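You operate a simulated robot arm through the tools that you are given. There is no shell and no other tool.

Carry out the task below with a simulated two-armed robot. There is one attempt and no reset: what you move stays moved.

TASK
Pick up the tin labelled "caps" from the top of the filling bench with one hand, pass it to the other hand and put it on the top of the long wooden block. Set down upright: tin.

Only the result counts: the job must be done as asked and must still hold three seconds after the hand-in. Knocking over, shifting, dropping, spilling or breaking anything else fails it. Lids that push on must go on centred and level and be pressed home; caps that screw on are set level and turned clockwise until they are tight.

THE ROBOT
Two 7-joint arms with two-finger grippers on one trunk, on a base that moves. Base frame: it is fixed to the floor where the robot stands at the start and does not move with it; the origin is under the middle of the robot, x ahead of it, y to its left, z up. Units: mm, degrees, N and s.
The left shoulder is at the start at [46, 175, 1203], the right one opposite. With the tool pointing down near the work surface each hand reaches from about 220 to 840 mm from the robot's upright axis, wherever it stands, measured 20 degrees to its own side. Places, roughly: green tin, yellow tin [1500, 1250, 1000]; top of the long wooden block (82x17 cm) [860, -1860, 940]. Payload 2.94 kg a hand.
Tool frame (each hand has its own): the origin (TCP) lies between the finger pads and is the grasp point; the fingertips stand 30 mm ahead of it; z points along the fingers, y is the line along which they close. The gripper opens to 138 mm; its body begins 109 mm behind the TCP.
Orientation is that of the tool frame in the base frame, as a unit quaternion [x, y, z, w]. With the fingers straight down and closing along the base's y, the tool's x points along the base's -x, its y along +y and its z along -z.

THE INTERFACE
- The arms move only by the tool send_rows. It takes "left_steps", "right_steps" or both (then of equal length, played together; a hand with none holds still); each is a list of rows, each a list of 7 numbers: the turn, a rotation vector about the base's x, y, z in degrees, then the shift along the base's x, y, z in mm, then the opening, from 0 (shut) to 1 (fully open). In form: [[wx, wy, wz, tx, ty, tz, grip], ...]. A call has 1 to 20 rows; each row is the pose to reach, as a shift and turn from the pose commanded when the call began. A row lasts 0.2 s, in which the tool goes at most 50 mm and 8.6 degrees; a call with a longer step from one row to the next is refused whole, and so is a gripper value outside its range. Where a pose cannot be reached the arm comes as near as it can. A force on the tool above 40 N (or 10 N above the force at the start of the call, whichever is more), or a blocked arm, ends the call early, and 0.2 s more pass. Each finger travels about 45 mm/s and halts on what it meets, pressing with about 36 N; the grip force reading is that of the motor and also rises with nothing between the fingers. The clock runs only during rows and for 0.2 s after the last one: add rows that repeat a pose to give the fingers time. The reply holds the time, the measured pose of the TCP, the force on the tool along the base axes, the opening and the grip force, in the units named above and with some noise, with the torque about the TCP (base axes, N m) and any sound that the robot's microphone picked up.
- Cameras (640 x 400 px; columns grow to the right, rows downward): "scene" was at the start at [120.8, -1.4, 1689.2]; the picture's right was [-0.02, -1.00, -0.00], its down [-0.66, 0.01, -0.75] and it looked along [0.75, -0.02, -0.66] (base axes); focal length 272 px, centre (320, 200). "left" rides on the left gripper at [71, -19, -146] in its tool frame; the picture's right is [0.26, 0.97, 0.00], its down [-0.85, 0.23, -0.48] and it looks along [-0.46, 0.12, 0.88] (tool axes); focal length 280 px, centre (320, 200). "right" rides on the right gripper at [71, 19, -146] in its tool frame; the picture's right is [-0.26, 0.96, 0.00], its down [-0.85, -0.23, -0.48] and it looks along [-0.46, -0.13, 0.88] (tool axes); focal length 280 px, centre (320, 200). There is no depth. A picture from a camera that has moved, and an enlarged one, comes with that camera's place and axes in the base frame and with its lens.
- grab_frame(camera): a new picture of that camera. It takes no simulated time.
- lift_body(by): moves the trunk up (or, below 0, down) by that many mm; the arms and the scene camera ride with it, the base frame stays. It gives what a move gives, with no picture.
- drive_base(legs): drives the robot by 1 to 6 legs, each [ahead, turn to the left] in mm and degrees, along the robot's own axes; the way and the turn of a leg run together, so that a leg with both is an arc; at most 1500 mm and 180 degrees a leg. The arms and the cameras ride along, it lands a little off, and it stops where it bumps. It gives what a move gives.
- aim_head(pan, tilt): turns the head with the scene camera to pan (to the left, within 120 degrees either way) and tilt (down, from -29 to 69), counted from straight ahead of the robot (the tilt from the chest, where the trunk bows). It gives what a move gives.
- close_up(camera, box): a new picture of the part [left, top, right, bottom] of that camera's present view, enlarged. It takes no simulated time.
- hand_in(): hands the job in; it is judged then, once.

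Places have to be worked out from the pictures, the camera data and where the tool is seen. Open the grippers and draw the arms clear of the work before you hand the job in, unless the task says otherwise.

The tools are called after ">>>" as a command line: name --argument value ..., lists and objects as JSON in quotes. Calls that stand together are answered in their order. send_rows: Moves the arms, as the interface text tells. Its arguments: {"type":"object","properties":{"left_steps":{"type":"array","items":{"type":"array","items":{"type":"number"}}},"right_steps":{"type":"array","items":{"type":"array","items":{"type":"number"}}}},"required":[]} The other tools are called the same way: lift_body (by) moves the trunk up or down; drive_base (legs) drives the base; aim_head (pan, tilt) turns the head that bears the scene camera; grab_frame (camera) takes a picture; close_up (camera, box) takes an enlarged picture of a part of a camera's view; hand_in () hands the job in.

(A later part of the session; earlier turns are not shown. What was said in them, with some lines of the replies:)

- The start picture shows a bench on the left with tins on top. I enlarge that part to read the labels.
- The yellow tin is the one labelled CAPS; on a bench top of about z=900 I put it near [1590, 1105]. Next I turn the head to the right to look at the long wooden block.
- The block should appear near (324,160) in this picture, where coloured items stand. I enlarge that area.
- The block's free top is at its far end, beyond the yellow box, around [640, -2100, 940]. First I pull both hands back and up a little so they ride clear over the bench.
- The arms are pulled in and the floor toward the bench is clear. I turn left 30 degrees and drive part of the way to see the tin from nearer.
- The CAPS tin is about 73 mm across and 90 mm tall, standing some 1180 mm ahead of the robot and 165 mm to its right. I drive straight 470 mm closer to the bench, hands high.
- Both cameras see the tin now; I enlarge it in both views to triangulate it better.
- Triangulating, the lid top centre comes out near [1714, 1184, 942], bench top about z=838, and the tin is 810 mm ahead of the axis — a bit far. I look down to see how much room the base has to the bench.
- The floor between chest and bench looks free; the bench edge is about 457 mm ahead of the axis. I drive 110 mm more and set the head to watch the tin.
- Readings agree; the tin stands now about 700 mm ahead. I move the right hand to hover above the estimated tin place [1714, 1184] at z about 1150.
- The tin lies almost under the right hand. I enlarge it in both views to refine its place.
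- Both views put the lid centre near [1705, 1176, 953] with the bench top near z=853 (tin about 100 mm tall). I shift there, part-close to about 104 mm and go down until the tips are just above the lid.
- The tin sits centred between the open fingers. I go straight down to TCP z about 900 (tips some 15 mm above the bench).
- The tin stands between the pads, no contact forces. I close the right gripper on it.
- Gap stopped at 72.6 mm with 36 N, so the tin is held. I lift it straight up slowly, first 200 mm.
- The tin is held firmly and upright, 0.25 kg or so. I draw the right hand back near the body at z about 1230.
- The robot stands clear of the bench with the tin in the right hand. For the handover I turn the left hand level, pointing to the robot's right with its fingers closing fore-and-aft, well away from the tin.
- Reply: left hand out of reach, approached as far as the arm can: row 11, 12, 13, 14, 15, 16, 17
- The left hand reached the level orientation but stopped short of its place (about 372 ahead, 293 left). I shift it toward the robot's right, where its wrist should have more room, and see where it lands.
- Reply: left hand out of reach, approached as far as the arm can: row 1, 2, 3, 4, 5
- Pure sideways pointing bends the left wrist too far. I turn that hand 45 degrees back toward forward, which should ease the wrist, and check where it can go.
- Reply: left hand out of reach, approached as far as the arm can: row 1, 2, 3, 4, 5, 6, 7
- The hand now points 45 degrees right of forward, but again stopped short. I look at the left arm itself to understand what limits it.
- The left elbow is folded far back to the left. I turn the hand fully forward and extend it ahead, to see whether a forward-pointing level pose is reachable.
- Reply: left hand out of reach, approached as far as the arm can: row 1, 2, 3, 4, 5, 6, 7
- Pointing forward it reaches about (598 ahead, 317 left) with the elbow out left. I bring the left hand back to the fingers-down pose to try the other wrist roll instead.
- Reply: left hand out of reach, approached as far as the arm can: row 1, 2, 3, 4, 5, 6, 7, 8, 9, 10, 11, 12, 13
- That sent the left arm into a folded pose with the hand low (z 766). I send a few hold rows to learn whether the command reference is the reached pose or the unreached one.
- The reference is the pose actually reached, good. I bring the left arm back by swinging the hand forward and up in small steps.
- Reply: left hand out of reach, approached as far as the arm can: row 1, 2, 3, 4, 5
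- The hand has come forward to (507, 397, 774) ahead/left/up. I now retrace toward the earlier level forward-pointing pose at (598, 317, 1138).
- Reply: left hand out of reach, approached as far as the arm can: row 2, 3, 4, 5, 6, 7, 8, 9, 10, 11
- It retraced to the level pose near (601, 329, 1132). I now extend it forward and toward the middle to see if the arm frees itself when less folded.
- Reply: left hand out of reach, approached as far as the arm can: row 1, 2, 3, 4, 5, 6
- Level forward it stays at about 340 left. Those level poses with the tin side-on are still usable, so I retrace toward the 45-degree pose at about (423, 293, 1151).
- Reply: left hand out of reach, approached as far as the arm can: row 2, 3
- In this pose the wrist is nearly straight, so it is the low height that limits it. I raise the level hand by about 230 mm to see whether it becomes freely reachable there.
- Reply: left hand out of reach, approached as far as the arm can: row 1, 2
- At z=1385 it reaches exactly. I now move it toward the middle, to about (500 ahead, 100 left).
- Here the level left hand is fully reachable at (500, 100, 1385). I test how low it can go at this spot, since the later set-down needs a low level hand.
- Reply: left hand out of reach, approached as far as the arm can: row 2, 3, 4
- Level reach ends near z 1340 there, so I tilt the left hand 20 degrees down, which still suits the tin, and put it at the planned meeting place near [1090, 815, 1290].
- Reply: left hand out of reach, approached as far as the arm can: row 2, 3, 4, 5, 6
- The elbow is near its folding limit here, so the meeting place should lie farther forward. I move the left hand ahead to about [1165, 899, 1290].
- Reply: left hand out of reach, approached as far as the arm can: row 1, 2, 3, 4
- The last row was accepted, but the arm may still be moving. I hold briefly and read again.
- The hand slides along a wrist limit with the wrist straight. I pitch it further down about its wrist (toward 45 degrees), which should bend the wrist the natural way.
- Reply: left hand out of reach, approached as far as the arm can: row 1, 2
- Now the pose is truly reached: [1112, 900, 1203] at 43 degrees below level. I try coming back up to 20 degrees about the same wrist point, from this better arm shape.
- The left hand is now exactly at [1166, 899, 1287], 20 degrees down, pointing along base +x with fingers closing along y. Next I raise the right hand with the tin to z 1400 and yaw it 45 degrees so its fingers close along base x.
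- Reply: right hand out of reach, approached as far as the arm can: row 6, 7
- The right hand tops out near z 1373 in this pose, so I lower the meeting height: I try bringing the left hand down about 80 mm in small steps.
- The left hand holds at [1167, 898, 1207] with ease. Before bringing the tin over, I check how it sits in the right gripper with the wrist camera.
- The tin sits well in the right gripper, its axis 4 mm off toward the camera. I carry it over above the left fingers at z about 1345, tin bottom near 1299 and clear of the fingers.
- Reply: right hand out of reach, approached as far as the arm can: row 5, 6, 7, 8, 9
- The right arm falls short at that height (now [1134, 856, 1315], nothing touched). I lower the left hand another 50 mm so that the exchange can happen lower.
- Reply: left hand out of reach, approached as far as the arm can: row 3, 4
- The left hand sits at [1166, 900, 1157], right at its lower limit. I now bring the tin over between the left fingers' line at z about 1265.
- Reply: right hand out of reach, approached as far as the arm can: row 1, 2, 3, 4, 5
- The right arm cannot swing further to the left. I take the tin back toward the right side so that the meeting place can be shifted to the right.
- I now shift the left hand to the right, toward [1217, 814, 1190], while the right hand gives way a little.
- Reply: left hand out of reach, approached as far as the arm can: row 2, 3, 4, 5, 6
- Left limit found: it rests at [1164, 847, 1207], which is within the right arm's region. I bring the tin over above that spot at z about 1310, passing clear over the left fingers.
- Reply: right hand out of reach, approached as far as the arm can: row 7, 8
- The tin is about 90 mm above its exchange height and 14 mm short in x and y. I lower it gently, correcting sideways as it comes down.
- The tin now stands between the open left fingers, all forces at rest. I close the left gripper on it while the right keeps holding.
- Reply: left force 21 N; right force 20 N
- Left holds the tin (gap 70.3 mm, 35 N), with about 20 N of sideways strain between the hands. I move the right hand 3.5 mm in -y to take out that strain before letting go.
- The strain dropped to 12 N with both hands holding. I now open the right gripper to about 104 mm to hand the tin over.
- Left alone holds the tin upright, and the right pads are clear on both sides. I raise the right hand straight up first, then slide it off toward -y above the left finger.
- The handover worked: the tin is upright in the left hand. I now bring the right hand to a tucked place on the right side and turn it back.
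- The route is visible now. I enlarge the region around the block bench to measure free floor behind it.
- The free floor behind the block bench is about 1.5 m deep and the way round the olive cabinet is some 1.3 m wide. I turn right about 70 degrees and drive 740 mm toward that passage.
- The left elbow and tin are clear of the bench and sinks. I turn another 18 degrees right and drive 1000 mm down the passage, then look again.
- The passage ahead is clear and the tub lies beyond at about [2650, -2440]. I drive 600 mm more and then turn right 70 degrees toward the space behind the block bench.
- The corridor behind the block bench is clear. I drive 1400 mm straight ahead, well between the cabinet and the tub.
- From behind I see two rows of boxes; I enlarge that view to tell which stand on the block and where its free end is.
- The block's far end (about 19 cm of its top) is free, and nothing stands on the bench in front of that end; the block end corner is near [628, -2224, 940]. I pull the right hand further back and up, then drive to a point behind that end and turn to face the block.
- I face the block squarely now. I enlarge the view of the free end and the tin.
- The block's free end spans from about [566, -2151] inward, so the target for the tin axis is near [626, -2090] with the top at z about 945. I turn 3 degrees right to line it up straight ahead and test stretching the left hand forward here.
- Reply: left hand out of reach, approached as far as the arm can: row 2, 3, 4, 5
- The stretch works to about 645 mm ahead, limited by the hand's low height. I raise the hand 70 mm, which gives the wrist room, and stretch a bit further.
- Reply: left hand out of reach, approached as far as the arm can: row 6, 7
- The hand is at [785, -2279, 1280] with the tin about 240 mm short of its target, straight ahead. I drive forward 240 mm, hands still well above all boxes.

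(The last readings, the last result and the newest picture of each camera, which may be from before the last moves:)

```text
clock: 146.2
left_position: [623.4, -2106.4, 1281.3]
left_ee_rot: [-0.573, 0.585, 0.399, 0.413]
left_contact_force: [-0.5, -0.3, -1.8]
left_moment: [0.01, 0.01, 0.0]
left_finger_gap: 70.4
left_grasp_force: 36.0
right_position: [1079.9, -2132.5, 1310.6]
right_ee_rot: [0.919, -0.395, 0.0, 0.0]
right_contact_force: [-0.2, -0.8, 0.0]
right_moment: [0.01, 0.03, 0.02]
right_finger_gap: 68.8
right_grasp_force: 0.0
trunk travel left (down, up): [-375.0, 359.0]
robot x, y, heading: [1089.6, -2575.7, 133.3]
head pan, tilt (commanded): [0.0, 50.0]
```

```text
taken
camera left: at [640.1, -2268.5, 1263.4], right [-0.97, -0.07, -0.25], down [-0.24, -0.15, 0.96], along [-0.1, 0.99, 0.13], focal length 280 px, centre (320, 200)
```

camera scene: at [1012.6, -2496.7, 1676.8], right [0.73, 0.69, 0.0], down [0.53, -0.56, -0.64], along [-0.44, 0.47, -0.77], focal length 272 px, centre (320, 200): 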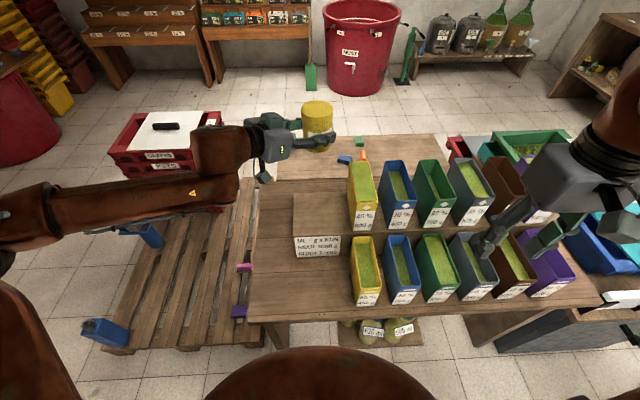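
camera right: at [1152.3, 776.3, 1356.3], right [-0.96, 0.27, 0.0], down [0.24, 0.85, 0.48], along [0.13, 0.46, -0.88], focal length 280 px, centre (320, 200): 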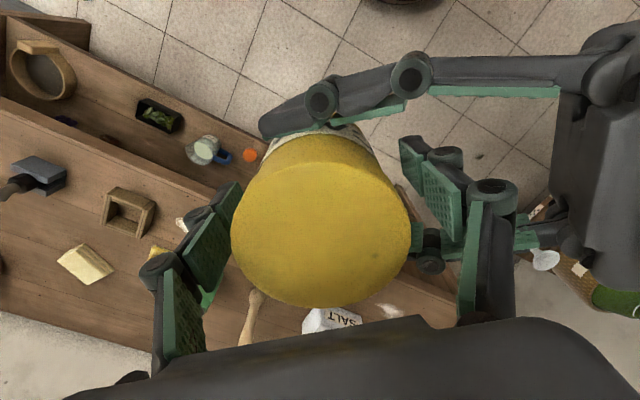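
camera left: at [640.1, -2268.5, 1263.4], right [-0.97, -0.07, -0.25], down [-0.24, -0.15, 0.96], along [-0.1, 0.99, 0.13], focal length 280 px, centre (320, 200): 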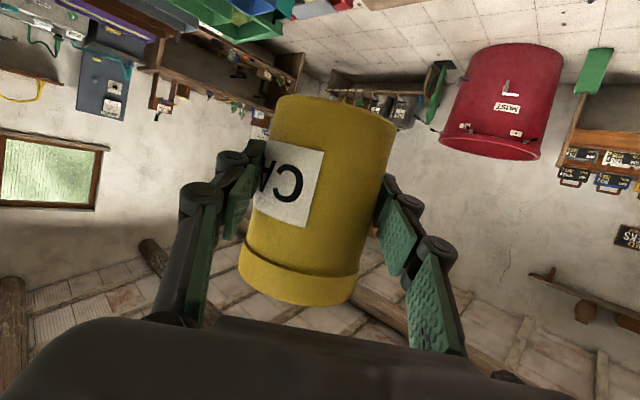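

Now the block's free end is unobstructed in the scene view. I enlarge it to measure its corners again.

>>> close_up --camera "scene" --box '[240, 160, 400, 260]'

>>> close_up --camera "scene" --box '[250, 90, 410, 270]'

```text
4.00 times, centred on (320, 210) of scene
camera zoom: at [1012.6, -2496.7, 1676.8], right [0.73, 0.69, 0.0], down [0.53, -0.56, -0.64], along [-0.44, 0.47, -0.77], focal length 1086 px, centre (320, 160)
```

zoom: 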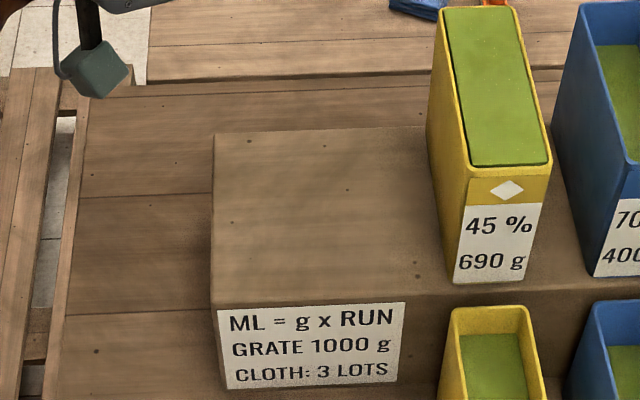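

```text
2.22 times, centred on (330, 180) of scene
camera zoom: at [1012.6, -2496.7, 1676.8], right [0.73, 0.69, 0.0], down [0.53, -0.56, -0.64], along [-0.44, 0.47, -0.77], focal length 604 px, centre (298, 244)
```

zoom: 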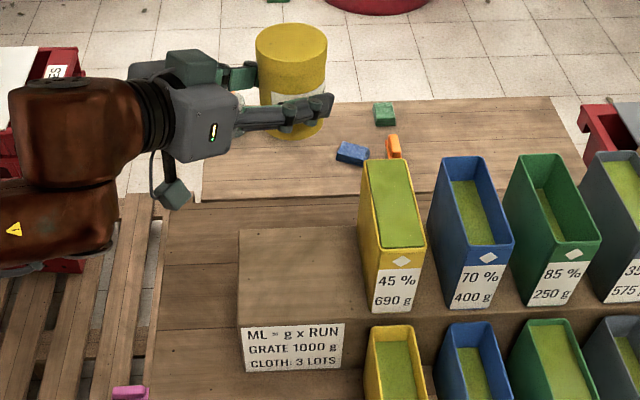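

The tin is right over the free end, about 110 mm from the yellow box. I lower the trunk 130 mm and measure the block corners again from the lower camera height to pin down its top's height.

>>> lift_body --by -130

>>> close_up --camera "scene" --box '[240, 110, 400, 210]'

>>> grab_frame --camera "scene"

>>> grab_frame --camera "left"

```text
clock: 147.8
left_position: [624.6, -2106.1, 1150.7]
left_ee_rot: [-0.572, 0.585, 0.4, 0.413]
left_contact_force: [0.2, -0.9, -2.4]
left_moment: [-0.02, -0.02, 0.04]
left_finger_gap: 70.3
left_grasp_force: 36.2
right_position: [1079.8, -2131.7, 1179.6]
right_ee_rot: [0.919, -0.395, -0.001, 0.001]
right_contact_force: [0.2, -0.5, -0.3]
right_moment: [0.03, 0.03, -0.01]
right_finger_gap: 68.8
right_grasp_force: 0.0
trunk travel left (down, up): [-245.0, 489.0]
robot x, y, heading: [1089.6, -2578.2, 133.4]
head pan, tilt (commanded): [0.0, 50.0]
```

```text
4.00 times, centred on (320, 160) of scene
camera zoom: at [958.8, -2439.6, 1544.0], right [0.73, 0.69, 0.0], down [0.53, -0.56, -0.64], along [-0.44, 0.47, -0.77], focal length 1086 px, centre (320, 360)
```

zoom: 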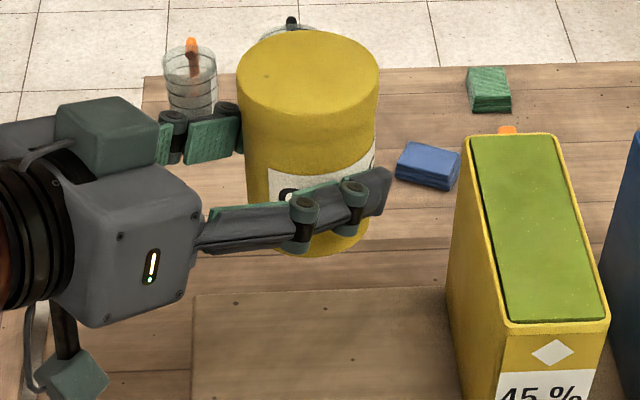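

```text
taken
camera scene: at [958.8, -2439.6, 1544.0], right [0.73, 0.69, 0.0], down [0.53, -0.56, -0.64], along [-0.44, 0.47, -0.77], focal length 272 px, centre (320, 200)
```

scene: 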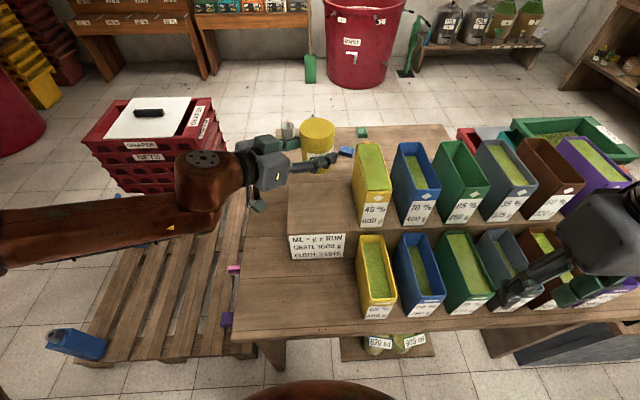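

```text
taken
camera left: at [640.6, -2268.7, 1134.2], right [-0.97, -0.06, -0.25], down [-0.24, -0.15, 0.96], along [-0.1, 0.99, 0.13], focal length 280 px, centre (320, 200)
```

left: 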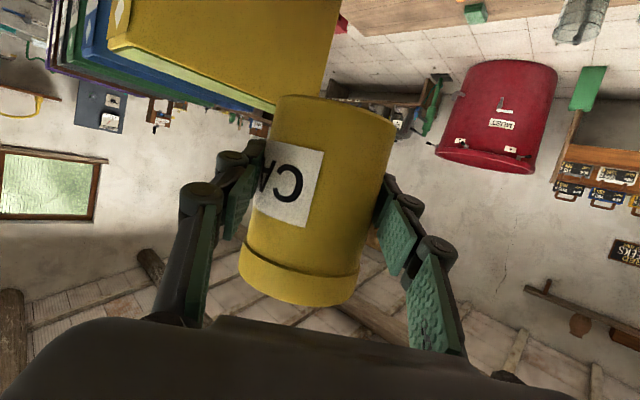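

The lower view lies nearly along the same rays, so it does not settle the height. I look with the right wrist camera, which sees the block end from the other side.

>>> grab_frame --camera "right"

>>> close_up --camera "scene" --box '[250, 160, 410, 260]'

```text
taken
camera right: at [1115.1, -2196.1, 1326.9], right [-0.88, -0.47, 0.0], down [-0.42, 0.78, 0.48], along [-0.23, 0.42, -0.88], focal length 280 px, centre (320, 200)
```

right: 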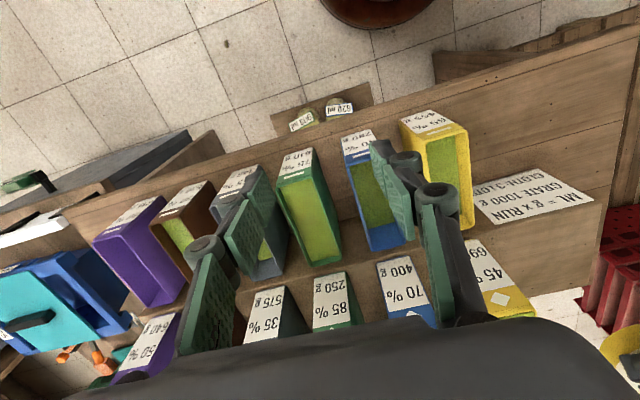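

```text
4.00 times, centred on (330, 210) of scene
camera zoom: at [958.8, -2439.6, 1544.0], right [0.73, 0.69, 0.0], down [0.53, -0.56, -0.64], along [-0.44, 0.47, -0.77], focal length 1086 px, centre (280, 160)
```

zoom: 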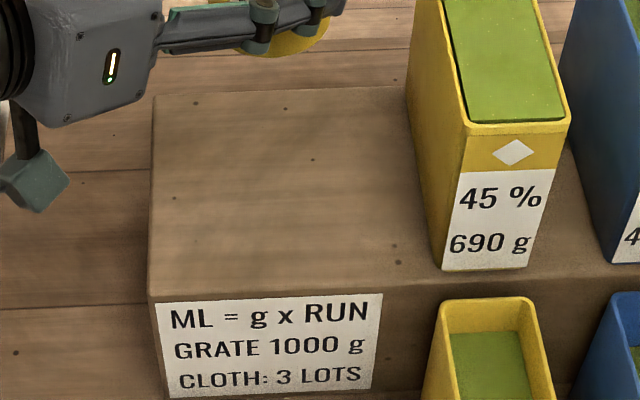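

The right wrist camera sees the block's end and paper sheet well. I enlarge that for triangulation against the scene view.

>>> close_up --camera "right" --box '[450, 150, 640, 340]'

```text
2.11 times, centred on (545, 245) of right
camera zoom: at [1115.1, -2196.1, 1326.9], right [-0.88, -0.47, 0.0], down [-0.42, 0.78, 0.48], along [-0.23, 0.42, -0.88], focal length 590 px, centre (-154, 105)
```

zoom: 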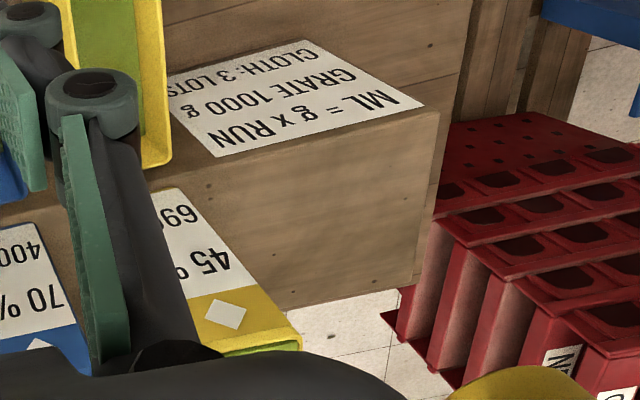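

Triangulated, the block's end corners are [632, -2218, 943] and [499, -2094, 948], so its top is at z about 945, and the tin (84 mm from the end, centred in width) is well placed. I lower the trunk another 120 mm, leaving roughly 40 mm under the tin.

>>> lift_body --by -120

>>> grab_frame --camera "scene"

>>> close_up --camera "right" --box '[450, 150, 640, 400]'

>>> grab_frame --camera "left"

```text
clock: 149.3
left_position: [624.2, -2105.8, 1031.4]
left_ee_rot: [-0.573, 0.585, 0.4, 0.412]
left_contact_force: [-0.4, 0.1, -1.6]
left_moment: [-0.06, 0.03, 0.01]
left_finger_gap: 70.6
left_grasp_force: 36.3
right_position: [1061.2, -2111.4, 1044.4]
right_ee_rot: [0.918, -0.395, 0.028, 0.014]
right_contact_force: [0.2, -0.3, 0.1]
right_moment: [0.06, 0.03, 0.05]
right_finger_gap: 69.0
right_grasp_force: 0.0
trunk travel left (down, up): [-125.0, 609.0]
robot x, y, heading: [1088.9, -2577.2, 133.3]
head pan, tilt (commanded): [0.0, 50.0]
```

```text
taken
camera scene: at [885.9, -2362.3, 1412.7], right [0.73, 0.69, 0.0], down [0.53, -0.56, -0.64], along [-0.44, 0.47, -0.77], focal length 272 px, centre (320, 200)
```

scene: 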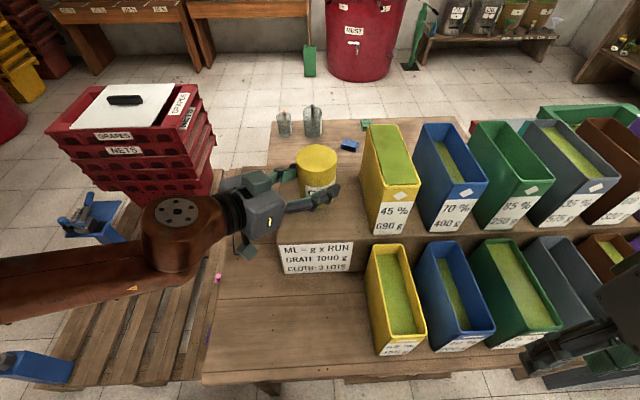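

```text
1.60 times, centred on (545, 275) of right
camera zoom: at [1089.2, -2168.9, 1195.3], right [-0.88, -0.47, -0.01], down [-0.44, 0.8, 0.42], along [-0.19, 0.38, -0.91], focal length 449 px, centre (-40, 80)
```

zoom: 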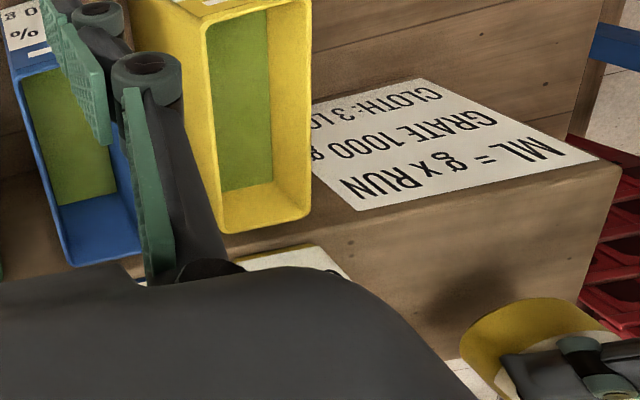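

```text
taken
camera left: at [640.6, -2268.8, 1014.4], right [-0.97, -0.06, -0.25], down [-0.24, -0.15, 0.96], along [-0.1, 0.99, 0.13], focal length 280 px, centre (320, 200)
```

left: 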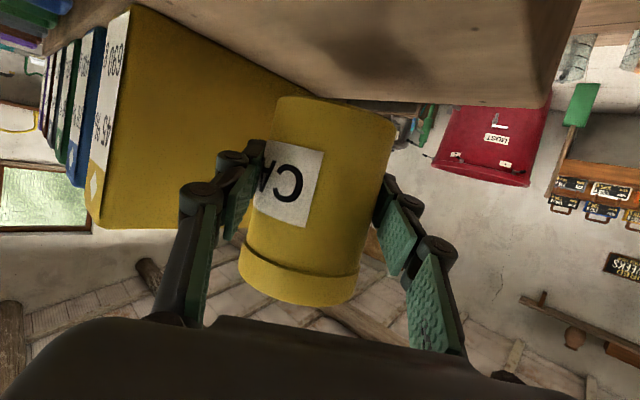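

The tin is about 40 mm above the block and well clear of the yellow box. The right hand has sunk close above the lower boxes, so I raise it 120 mm first.

>>> send_rows --right_steps '[[0, 0, 0, 0, 0, 30, 0.5], [0, 0, 0, 0, 0, 60, 0.5], [0, 0, 0, 10, 10, 90, 0.5], [0, 0, 0, 20, 20, 120, 0.5], [0, 0, 0, 20, 20, 120, 0.5]]'

>>> grab_frame --camera "scene"

```text
clock: 150.5
left_position: [622.7, -2106.0, 1030.1]
left_ee_rot: [-0.573, 0.585, 0.399, 0.412]
left_contact_force: [-0.2, 0.6, -2.1]
left_moment: [-0.02, -0.02, 0.01]
left_finger_gap: 70.6
left_grasp_force: 36.1
right_position: [1020.3, -2119.4, 1093.1]
right_ee_rot: [0.918, -0.395, 0.028, 0.014]
right_contact_force: [0.3, 0.0, 0.0]
right_moment: [-0.01, 0.01, -0.03]
right_finger_gap: 69.1
right_grasp_force: 0.1
right hand out of reach, approached as far as the arm can: row 1, 2, 3, 4, 5
trunk travel left (down, up): [-125.0, 609.0]
robot x, y, heading: [1086.0, -2577.1, 133.4]
head pan, tilt (commanded): [0.0, 50.0]
```

```text
taken
camera scene: at [884.9, -2361.6, 1412.2], right [0.73, 0.69, 0.0], down [0.53, -0.56, -0.64], along [-0.44, 0.47, -0.77], focal length 272 px, centre (320, 200)
```

scene: 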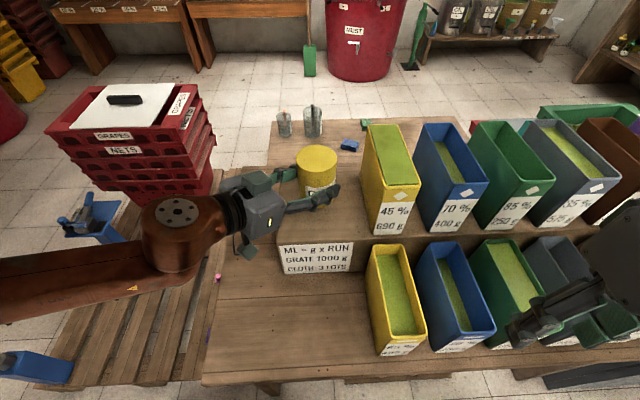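

The right hand is now clear above the boxes. I lower the tin with the left arm, 24 mm in small steps.

>>> send_rows --left_steps '[[0, 0, 0, 0, 0, -6, 0], [0, 0, 0, 0, 0, -12, 0], [0, 0, 0, 0, 0, -18, 0], [0, 0, 0, 0, 0, -24, 0]]'

>>> grab_frame --camera "left"

>>> close_up --camera "scene" --box '[230, 120, 422, 280]'

```text
clock: 151.5
left_position: [624.1, -2105.8, 1006.5]
left_ee_rot: [-0.572, 0.587, 0.397, 0.413]
left_contact_force: [-0.2, 0.2, -1.8]
left_moment: [-0.05, 0.01, -0.01]
left_finger_gap: 70.5
left_grasp_force: 36.4
right_position: [1020.6, -2120.0, 1092.0]
right_ee_rot: [0.918, -0.395, 0.028, 0.013]
right_contact_force: [0.3, 0.1, 0.3]
right_moment: [-0.02, 0.0, -0.03]
right_finger_gap: 69.1
right_grasp_force: 0.0
trunk travel left (down, up): [-125.0, 609.0]
robot x, y, heading: [1089.6, -2578.6, 133.5]
head pan, tilt (commanded): [0.0, 50.0]
```

```text
taken
camera left: at [639.8, -2267.9, 989.2], right [-0.97, -0.06, -0.25], down [-0.24, -0.15, 0.96], along [-0.1, 0.99, 0.13], focal length 280 px, centre (320, 200)
```

left: 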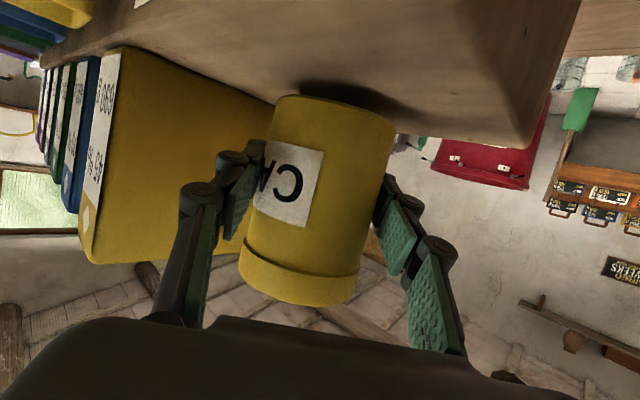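

```text
2.50 times, centred on (326, 200) of scene
camera zoom: at [884.9, -2361.5, 1412.2], right [0.73, 0.69, 0.0], down [0.53, -0.56, -0.64], along [-0.44, 0.47, -0.77], focal length 679 px, centre (305, 200)
```

zoom: 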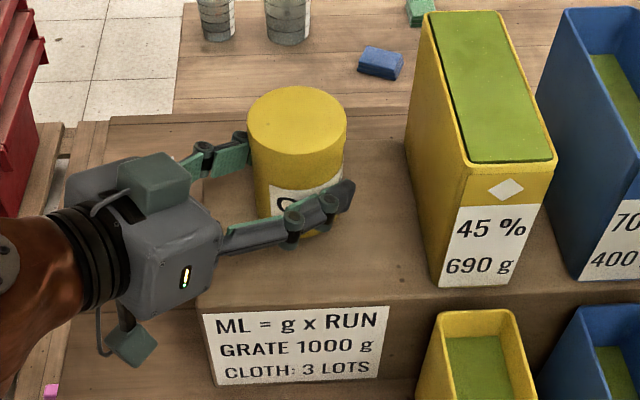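

The gap to the block is down to around 15 mm, shadow right beneath. I continue in 2–3 mm steps and let the contact force stop the move.

>>> send_rows --left_steps '[[0, 0, 0, 0, 0, -3, 0], [0, 0, 0, 0, 0, -6, 0], [0, 0, 0, 0, 0, -9, 0], [0, 0, 0, 0, 0, -11, 0], [0, 0, 0, 0, 0, -13, 0]]'

>>> grab_frame --camera "left"

```text
clock: 152.7
left_position: [624.1, -2105.9, 995.8]
left_ee_rot: [-0.571, 0.584, 0.402, 0.413]
left_contact_force: [-2.1, 3.2, 10.3]
left_moment: [-0.2, 0.2, -0.08]
left_finger_gap: 70.3
left_grasp_force: 35.9
right_position: [1021.1, -2120.3, 1091.7]
right_ee_rot: [0.918, -0.394, 0.028, 0.015]
right_contact_force: [-0.1, -0.2, -0.1]
right_moment: [0.0, 0.0, 0.02]
right_finger_gap: 69.0
right_grasp_force: 0.0
trunk travel left (down, up): [-125.0, 609.0]
robot x, y, heading: [1087.8, -2579.0, 133.3]
head pan, tilt (commanded): [0.0, 50.0]
```

```text
taken
camera left: at [640.2, -2268.1, 978.5], right [-0.97, -0.07, -0.25], down [-0.24, -0.16, 0.96], along [-0.1, 0.99, 0.14], focal length 280 px, centre (320, 200)
```

left: 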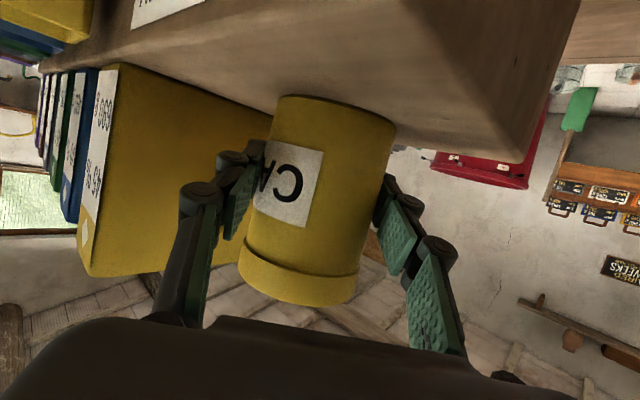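

The tin touched down: upward force rose to about 10 N at TCP z 996. I open the left fingers gradually to let it stand.

>>> send_rows --left_steps '[[0, 0, 0, 0, 0, 0, 0.52], [0, 0, 0, 0, 0, 0, 0.54], [0, 0, 0, 0, 0, 0, 0.57], [0, 0, 0, 0, 0, 0, 0.61], [0, 0, 0, 0, 0, 0, 0.65], [0, 0, 0, 0, 0, 0, 0.69], [0, 0, 0, 0, 0, 0, 0.72], [0, 0, 0, 0, 0, 0, 0.72]]'

>>> grab_frame --camera "left"

>>> close_up --camera "scene" --box '[230, 120, 422, 280]'

```text
clock: 154.5
left_position: [625.2, -2105.9, 993.8]
left_ee_rot: [-0.573, 0.585, 0.399, 0.412]
left_contact_force: [0.6, 0.8, 0.1]
left_moment: [-0.01, 0.04, 0.01]
left_finger_gap: 99.5
left_grasp_force: 0.0
right_position: [1021.9, -2119.3, 1090.3]
right_ee_rot: [0.919, -0.394, 0.028, 0.014]
right_contact_force: [-0.2, -1.1, 0.9]
right_moment: [0.0, -0.03, 0.01]
right_finger_gap: 69.0
right_grasp_force: 0.1
trunk travel left (down, up): [-125.0, 609.0]
robot x, y, heading: [1089.2, -2576.9, 133.4]
head pan, tilt (commanded): [0.0, 50.0]
```

```text
taken
camera left: at [640.2, -2268.4, 976.5], right [-0.97, -0.07, -0.25], down [-0.24, -0.15, 0.96], along [-0.1, 0.99, 0.13], focal length 280 px, centre (320, 200)
```

left: 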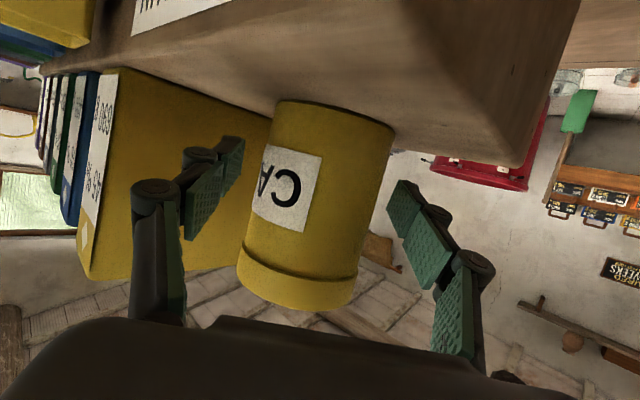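

```text
2.50 times, centred on (326, 200) of scene
camera zoom: at [885.1, -2361.7, 1412.2], right [0.73, 0.69, 0.0], down [0.53, -0.56, -0.64], along [-0.44, 0.47, -0.77], focal length 679 px, centre (305, 200)
```

zoom: 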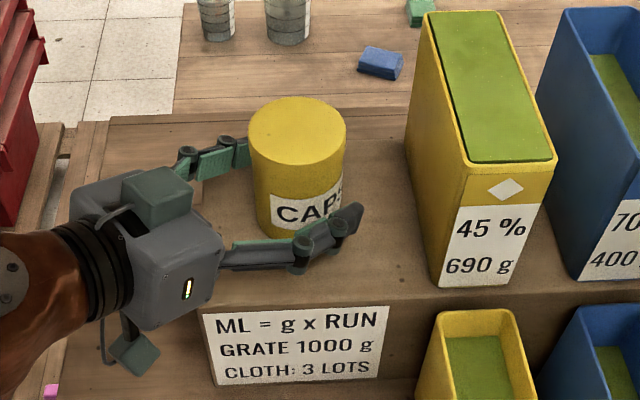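

The tin stands on the block by itself, upright, with the pads clear on both sides. I open a little further and then raise the trunk, which lifts the fingers straight up past the tin.

>>> send_rows --left_steps '[[0, 0, 0, 0, 0, 0, 0.78], [0, 0, 0, 0, 0, 0, 0.85], [0, 0, 0, 0, 0, 0, 0.85]]'

>>> lift_body --by 30

>>> grab_frame --camera "left"

>>> grab_frame --camera "scene"

```text
clock: 155.3
left_position: [623.8, -2105.9, 993.4]
left_ee_rot: [-0.573, 0.585, 0.399, 0.412]
left_contact_force: [-1.0, 0.6, -0.1]
left_moment: [-0.01, -0.01, 0.0]
left_finger_gap: 117.3
left_grasp_force: 0.0
right_position: [1021.6, -2120.3, 1091.5]
right_ee_rot: [0.918, -0.394, 0.028, 0.014]
right_contact_force: [-0.4, -1.0, 0.5]
right_moment: [-0.02, 0.0, 0.0]
right_finger_gap: 69.0
right_grasp_force: 0.1
trunk travel left (down, up): [-125.0, 609.0]
robot x, y, heading: [1092.5, -2578.8, 133.5]
head pan, tilt (commanded): [0.0, 50.0]
```

```text
clock: 156.1
left_position: [623.5, -2105.0, 1023.4]
left_ee_rot: [-0.573, 0.586, 0.398, 0.412]
left_contact_force: [-0.8, 0.0, -0.8]
left_moment: [0.03, 0.01, -0.04]
left_finger_gap: 117.4
left_grasp_force: 0.0
right_position: [1019.1, -2119.6, 1121.1]
right_ee_rot: [0.918, -0.395, 0.029, 0.014]
right_contact_force: [-0.9, 0.4, 0.1]
right_moment: [-0.03, -0.02, -0.02]
right_finger_gap: 69.0
right_grasp_force: 0.1
trunk travel left (down, up): [-155.0, 579.0]
robot x, y, heading: [1088.2, -2575.8, 133.3]
head pan, tilt (commanded): [0.0, 50.0]
```

```text
taken
camera left: at [639.2, -2267.6, 1005.2], right [-0.97, -0.07, -0.25], down [-0.24, -0.15, 0.96], along [-0.1, 0.99, 0.13], focal length 280 px, centre (320, 200)
```

left: 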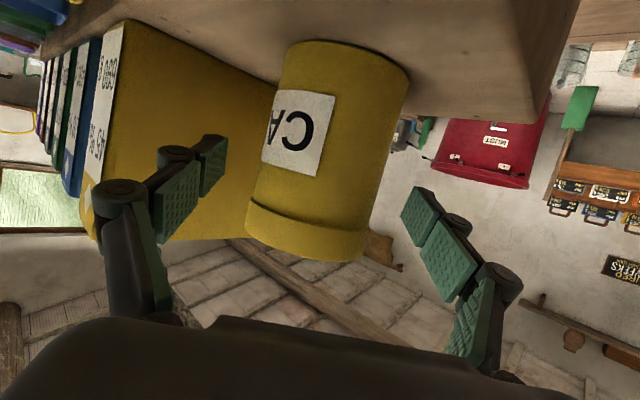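

```text
taken
camera scene: at [904.3, -2381.9, 1445.8], right [0.73, 0.69, 0.0], down [0.53, -0.56, -0.64], along [-0.44, 0.47, -0.77], focal length 272 px, centre (320, 200)
```

scene: 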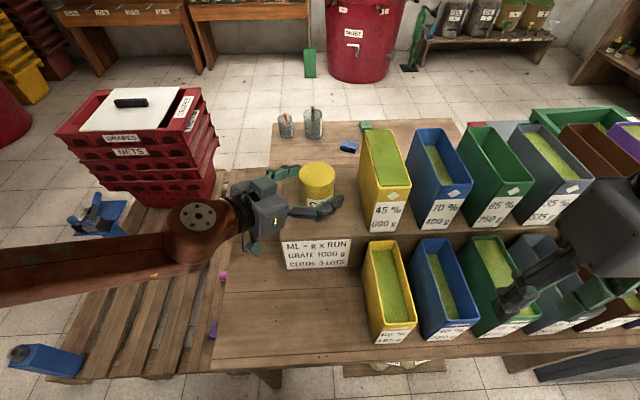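

The tin stays put while the fingers rise cleanly around it. I raise the trunk another 150 mm to bring both hands clear above.

>>> lift_body --by 150

>>> grab_frame --camera "scene"

>>> grab_frame --camera "left"

```text
clock: 157.8
left_position: [624.0, -2105.3, 1173.4]
left_ee_rot: [-0.573, 0.586, 0.398, 0.412]
left_contact_force: [-0.1, 0.6, 0.3]
left_moment: [0.0, 0.02, -0.01]
left_finger_gap: 117.0
left_grasp_force: 0.1
right_position: [1018.0, -2119.3, 1270.4]
right_ee_rot: [0.919, -0.394, 0.03, 0.013]
right_contact_force: [0.3, -0.3, -0.5]
right_moment: [-0.03, -0.02, 0.01]
right_finger_gap: 68.9
right_grasp_force: 0.0
trunk travel left (down, up): [-305.0, 429.0]
robot x, y, heading: [1086.9, -2577.4, 133.3]
head pan, tilt (commanded): [0.0, 50.0]
```

```text
taken
camera scene: at [986.1, -2468.7, 1605.6], right [0.73, 0.69, 0.0], down [0.53, -0.56, -0.64], along [-0.44, 0.47, -0.77], focal length 272 px, centre (320, 200)
```

scene: 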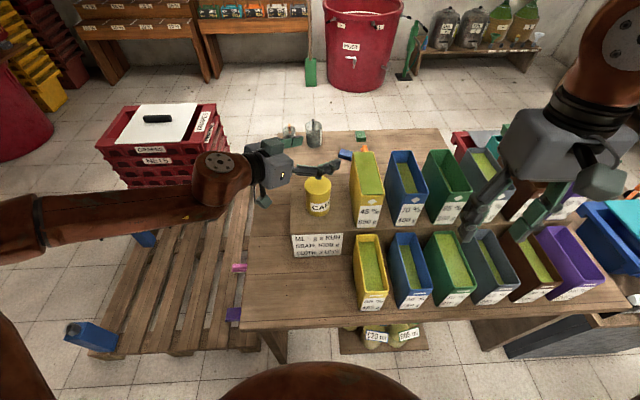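

```text
taken
camera left: at [639.5, -2267.9, 1155.5], right [-0.97, -0.07, -0.25], down [-0.24, -0.15, 0.96], along [-0.1, 0.99, 0.13], focal length 280 px, centre (320, 200)
```

left: 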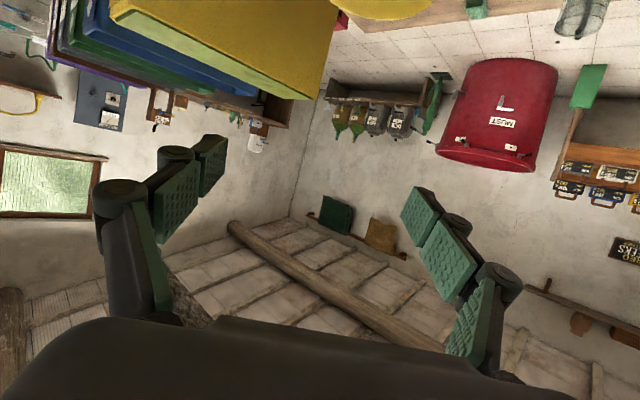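

Both hands are clear above; the tin stands upright on the block's end. I back the robot 300 mm away and take a last look.

>>> drive_base --legs '[[-300, 0]]'

>>> send_rows --left_steps '[[0, 0, 0, 0, 0, 0, 1], [0, 0, 0, 0, 0, 0, 1], [0, 0, 0, 0, 0, 0, 1], [0, 0, 0, 0, 0, 0, 1]]' --right_steps '[[0, 0, 0, 0, 0, 0, 0.7], [0, 0, 0, 0, 0, 0, 0.85], [0, 0, 0, 0, 0, 0, 1], [0, 0, 0, 0, 0, 0, 1]]'

>>> grab_frame --camera "scene"

>>> close_up --camera "scene" --box '[260, 100, 420, 200]'

```text
clock: 159.9
left_position: [832.7, -2325.9, 1173.6]
left_ee_rot: [-0.573, 0.584, 0.4, 0.412]
left_contact_force: [0.1, -0.6, -0.2]
left_moment: [-0.01, 0.01, 0.03]
left_finger_gap: 117.0
left_grasp_force: 0.0
right_position: [1227.3, -2341.4, 1271.7]
right_ee_rot: [0.918, -0.395, 0.028, 0.013]
right_contact_force: [0.8, -0.1, 1.1]
right_moment: [0.03, 0.02, 0.0]
right_finger_gap: 68.8
right_grasp_force: 0.0
trunk travel left (down, up): [-305.0, 429.0]
robot x, y, heading: [1294.2, -2797.5, 133.1]
head pan, tilt (commanded): [0.0, 50.0]
```

```text
clock: 160.9
left_position: [831.5, -2326.2, 1172.7]
left_ee_rot: [-0.573, 0.586, 0.399, 0.412]
left_contact_force: [-0.5, 0.1, -0.2]
left_moment: [0.01, 0.01, 0.02]
left_finger_gap: 138.1
left_grasp_force: 0.0
right_position: [1227.5, -2339.1, 1271.3]
right_ee_rot: [0.918, -0.395, 0.029, 0.014]
right_contact_force: [0.2, -0.2, -0.3]
right_moment: [-0.02, 0.01, 0.0]
right_finger_gap: 138.0
right_grasp_force: 0.0
trunk travel left (down, up): [-305.0, 429.0]
robot x, y, heading: [1292.6, -2799.6, 133.4]
head pan, tilt (commanded): [0.0, 50.0]
```

```text
taken
camera scene: at [1194.7, -2689.8, 1605.9], right [0.73, 0.69, 0.0], down [0.53, -0.56, -0.64], along [-0.44, 0.47, -0.77], focal length 272 px, centre (320, 200)
```

scene: 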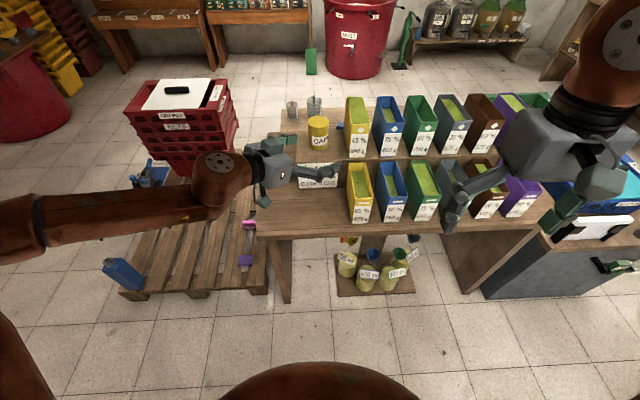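

```text
4.00 times, centred on (340, 150) of scene
camera zoom: at [1194.7, -2689.8, 1605.9], right [0.73, 0.69, 0.0], down [0.53, -0.56, -0.64], along [-0.44, 0.47, -0.77], focal length 1086 px, centre (240, 400)
```

zoom: 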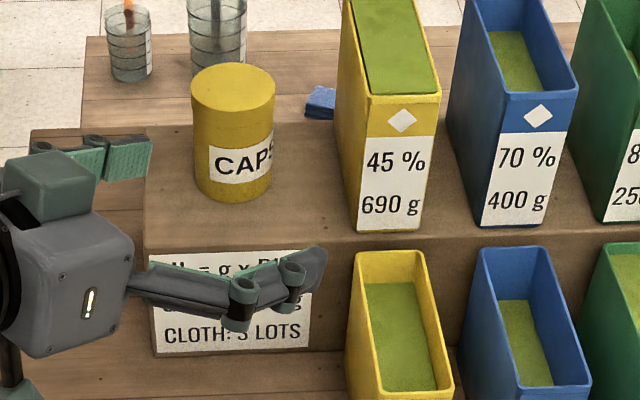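

The CAPS tin stands upright on the free end of the block top and nothing else was moved. Both grippers are open and well clear, so I hand the job in.

>>> hand_in

```text
The job is handed in.
```

The tin labelled "caps" (the yellow one) now stands upright on the free end of the long wooden block. I handed the job in, but no verdict came back.

- **Pick-up:** the right hand lifted the tin off the filling bench from above.
- **Handover:** the right hand passed it to the left hand in mid-air. The tin stayed upright while changing hands.
- **Set-down:** the left hand lowered it onto the block until it touched, then let go. It stands about 84 mm from the block's end and about 110 mm from the yellow box beside it.

The last pictures show the tin standing on its own and the boxes around it in place. I saw no sign of anything else being knocked or moved. Both grippers were open and clear of the block when I handed in.
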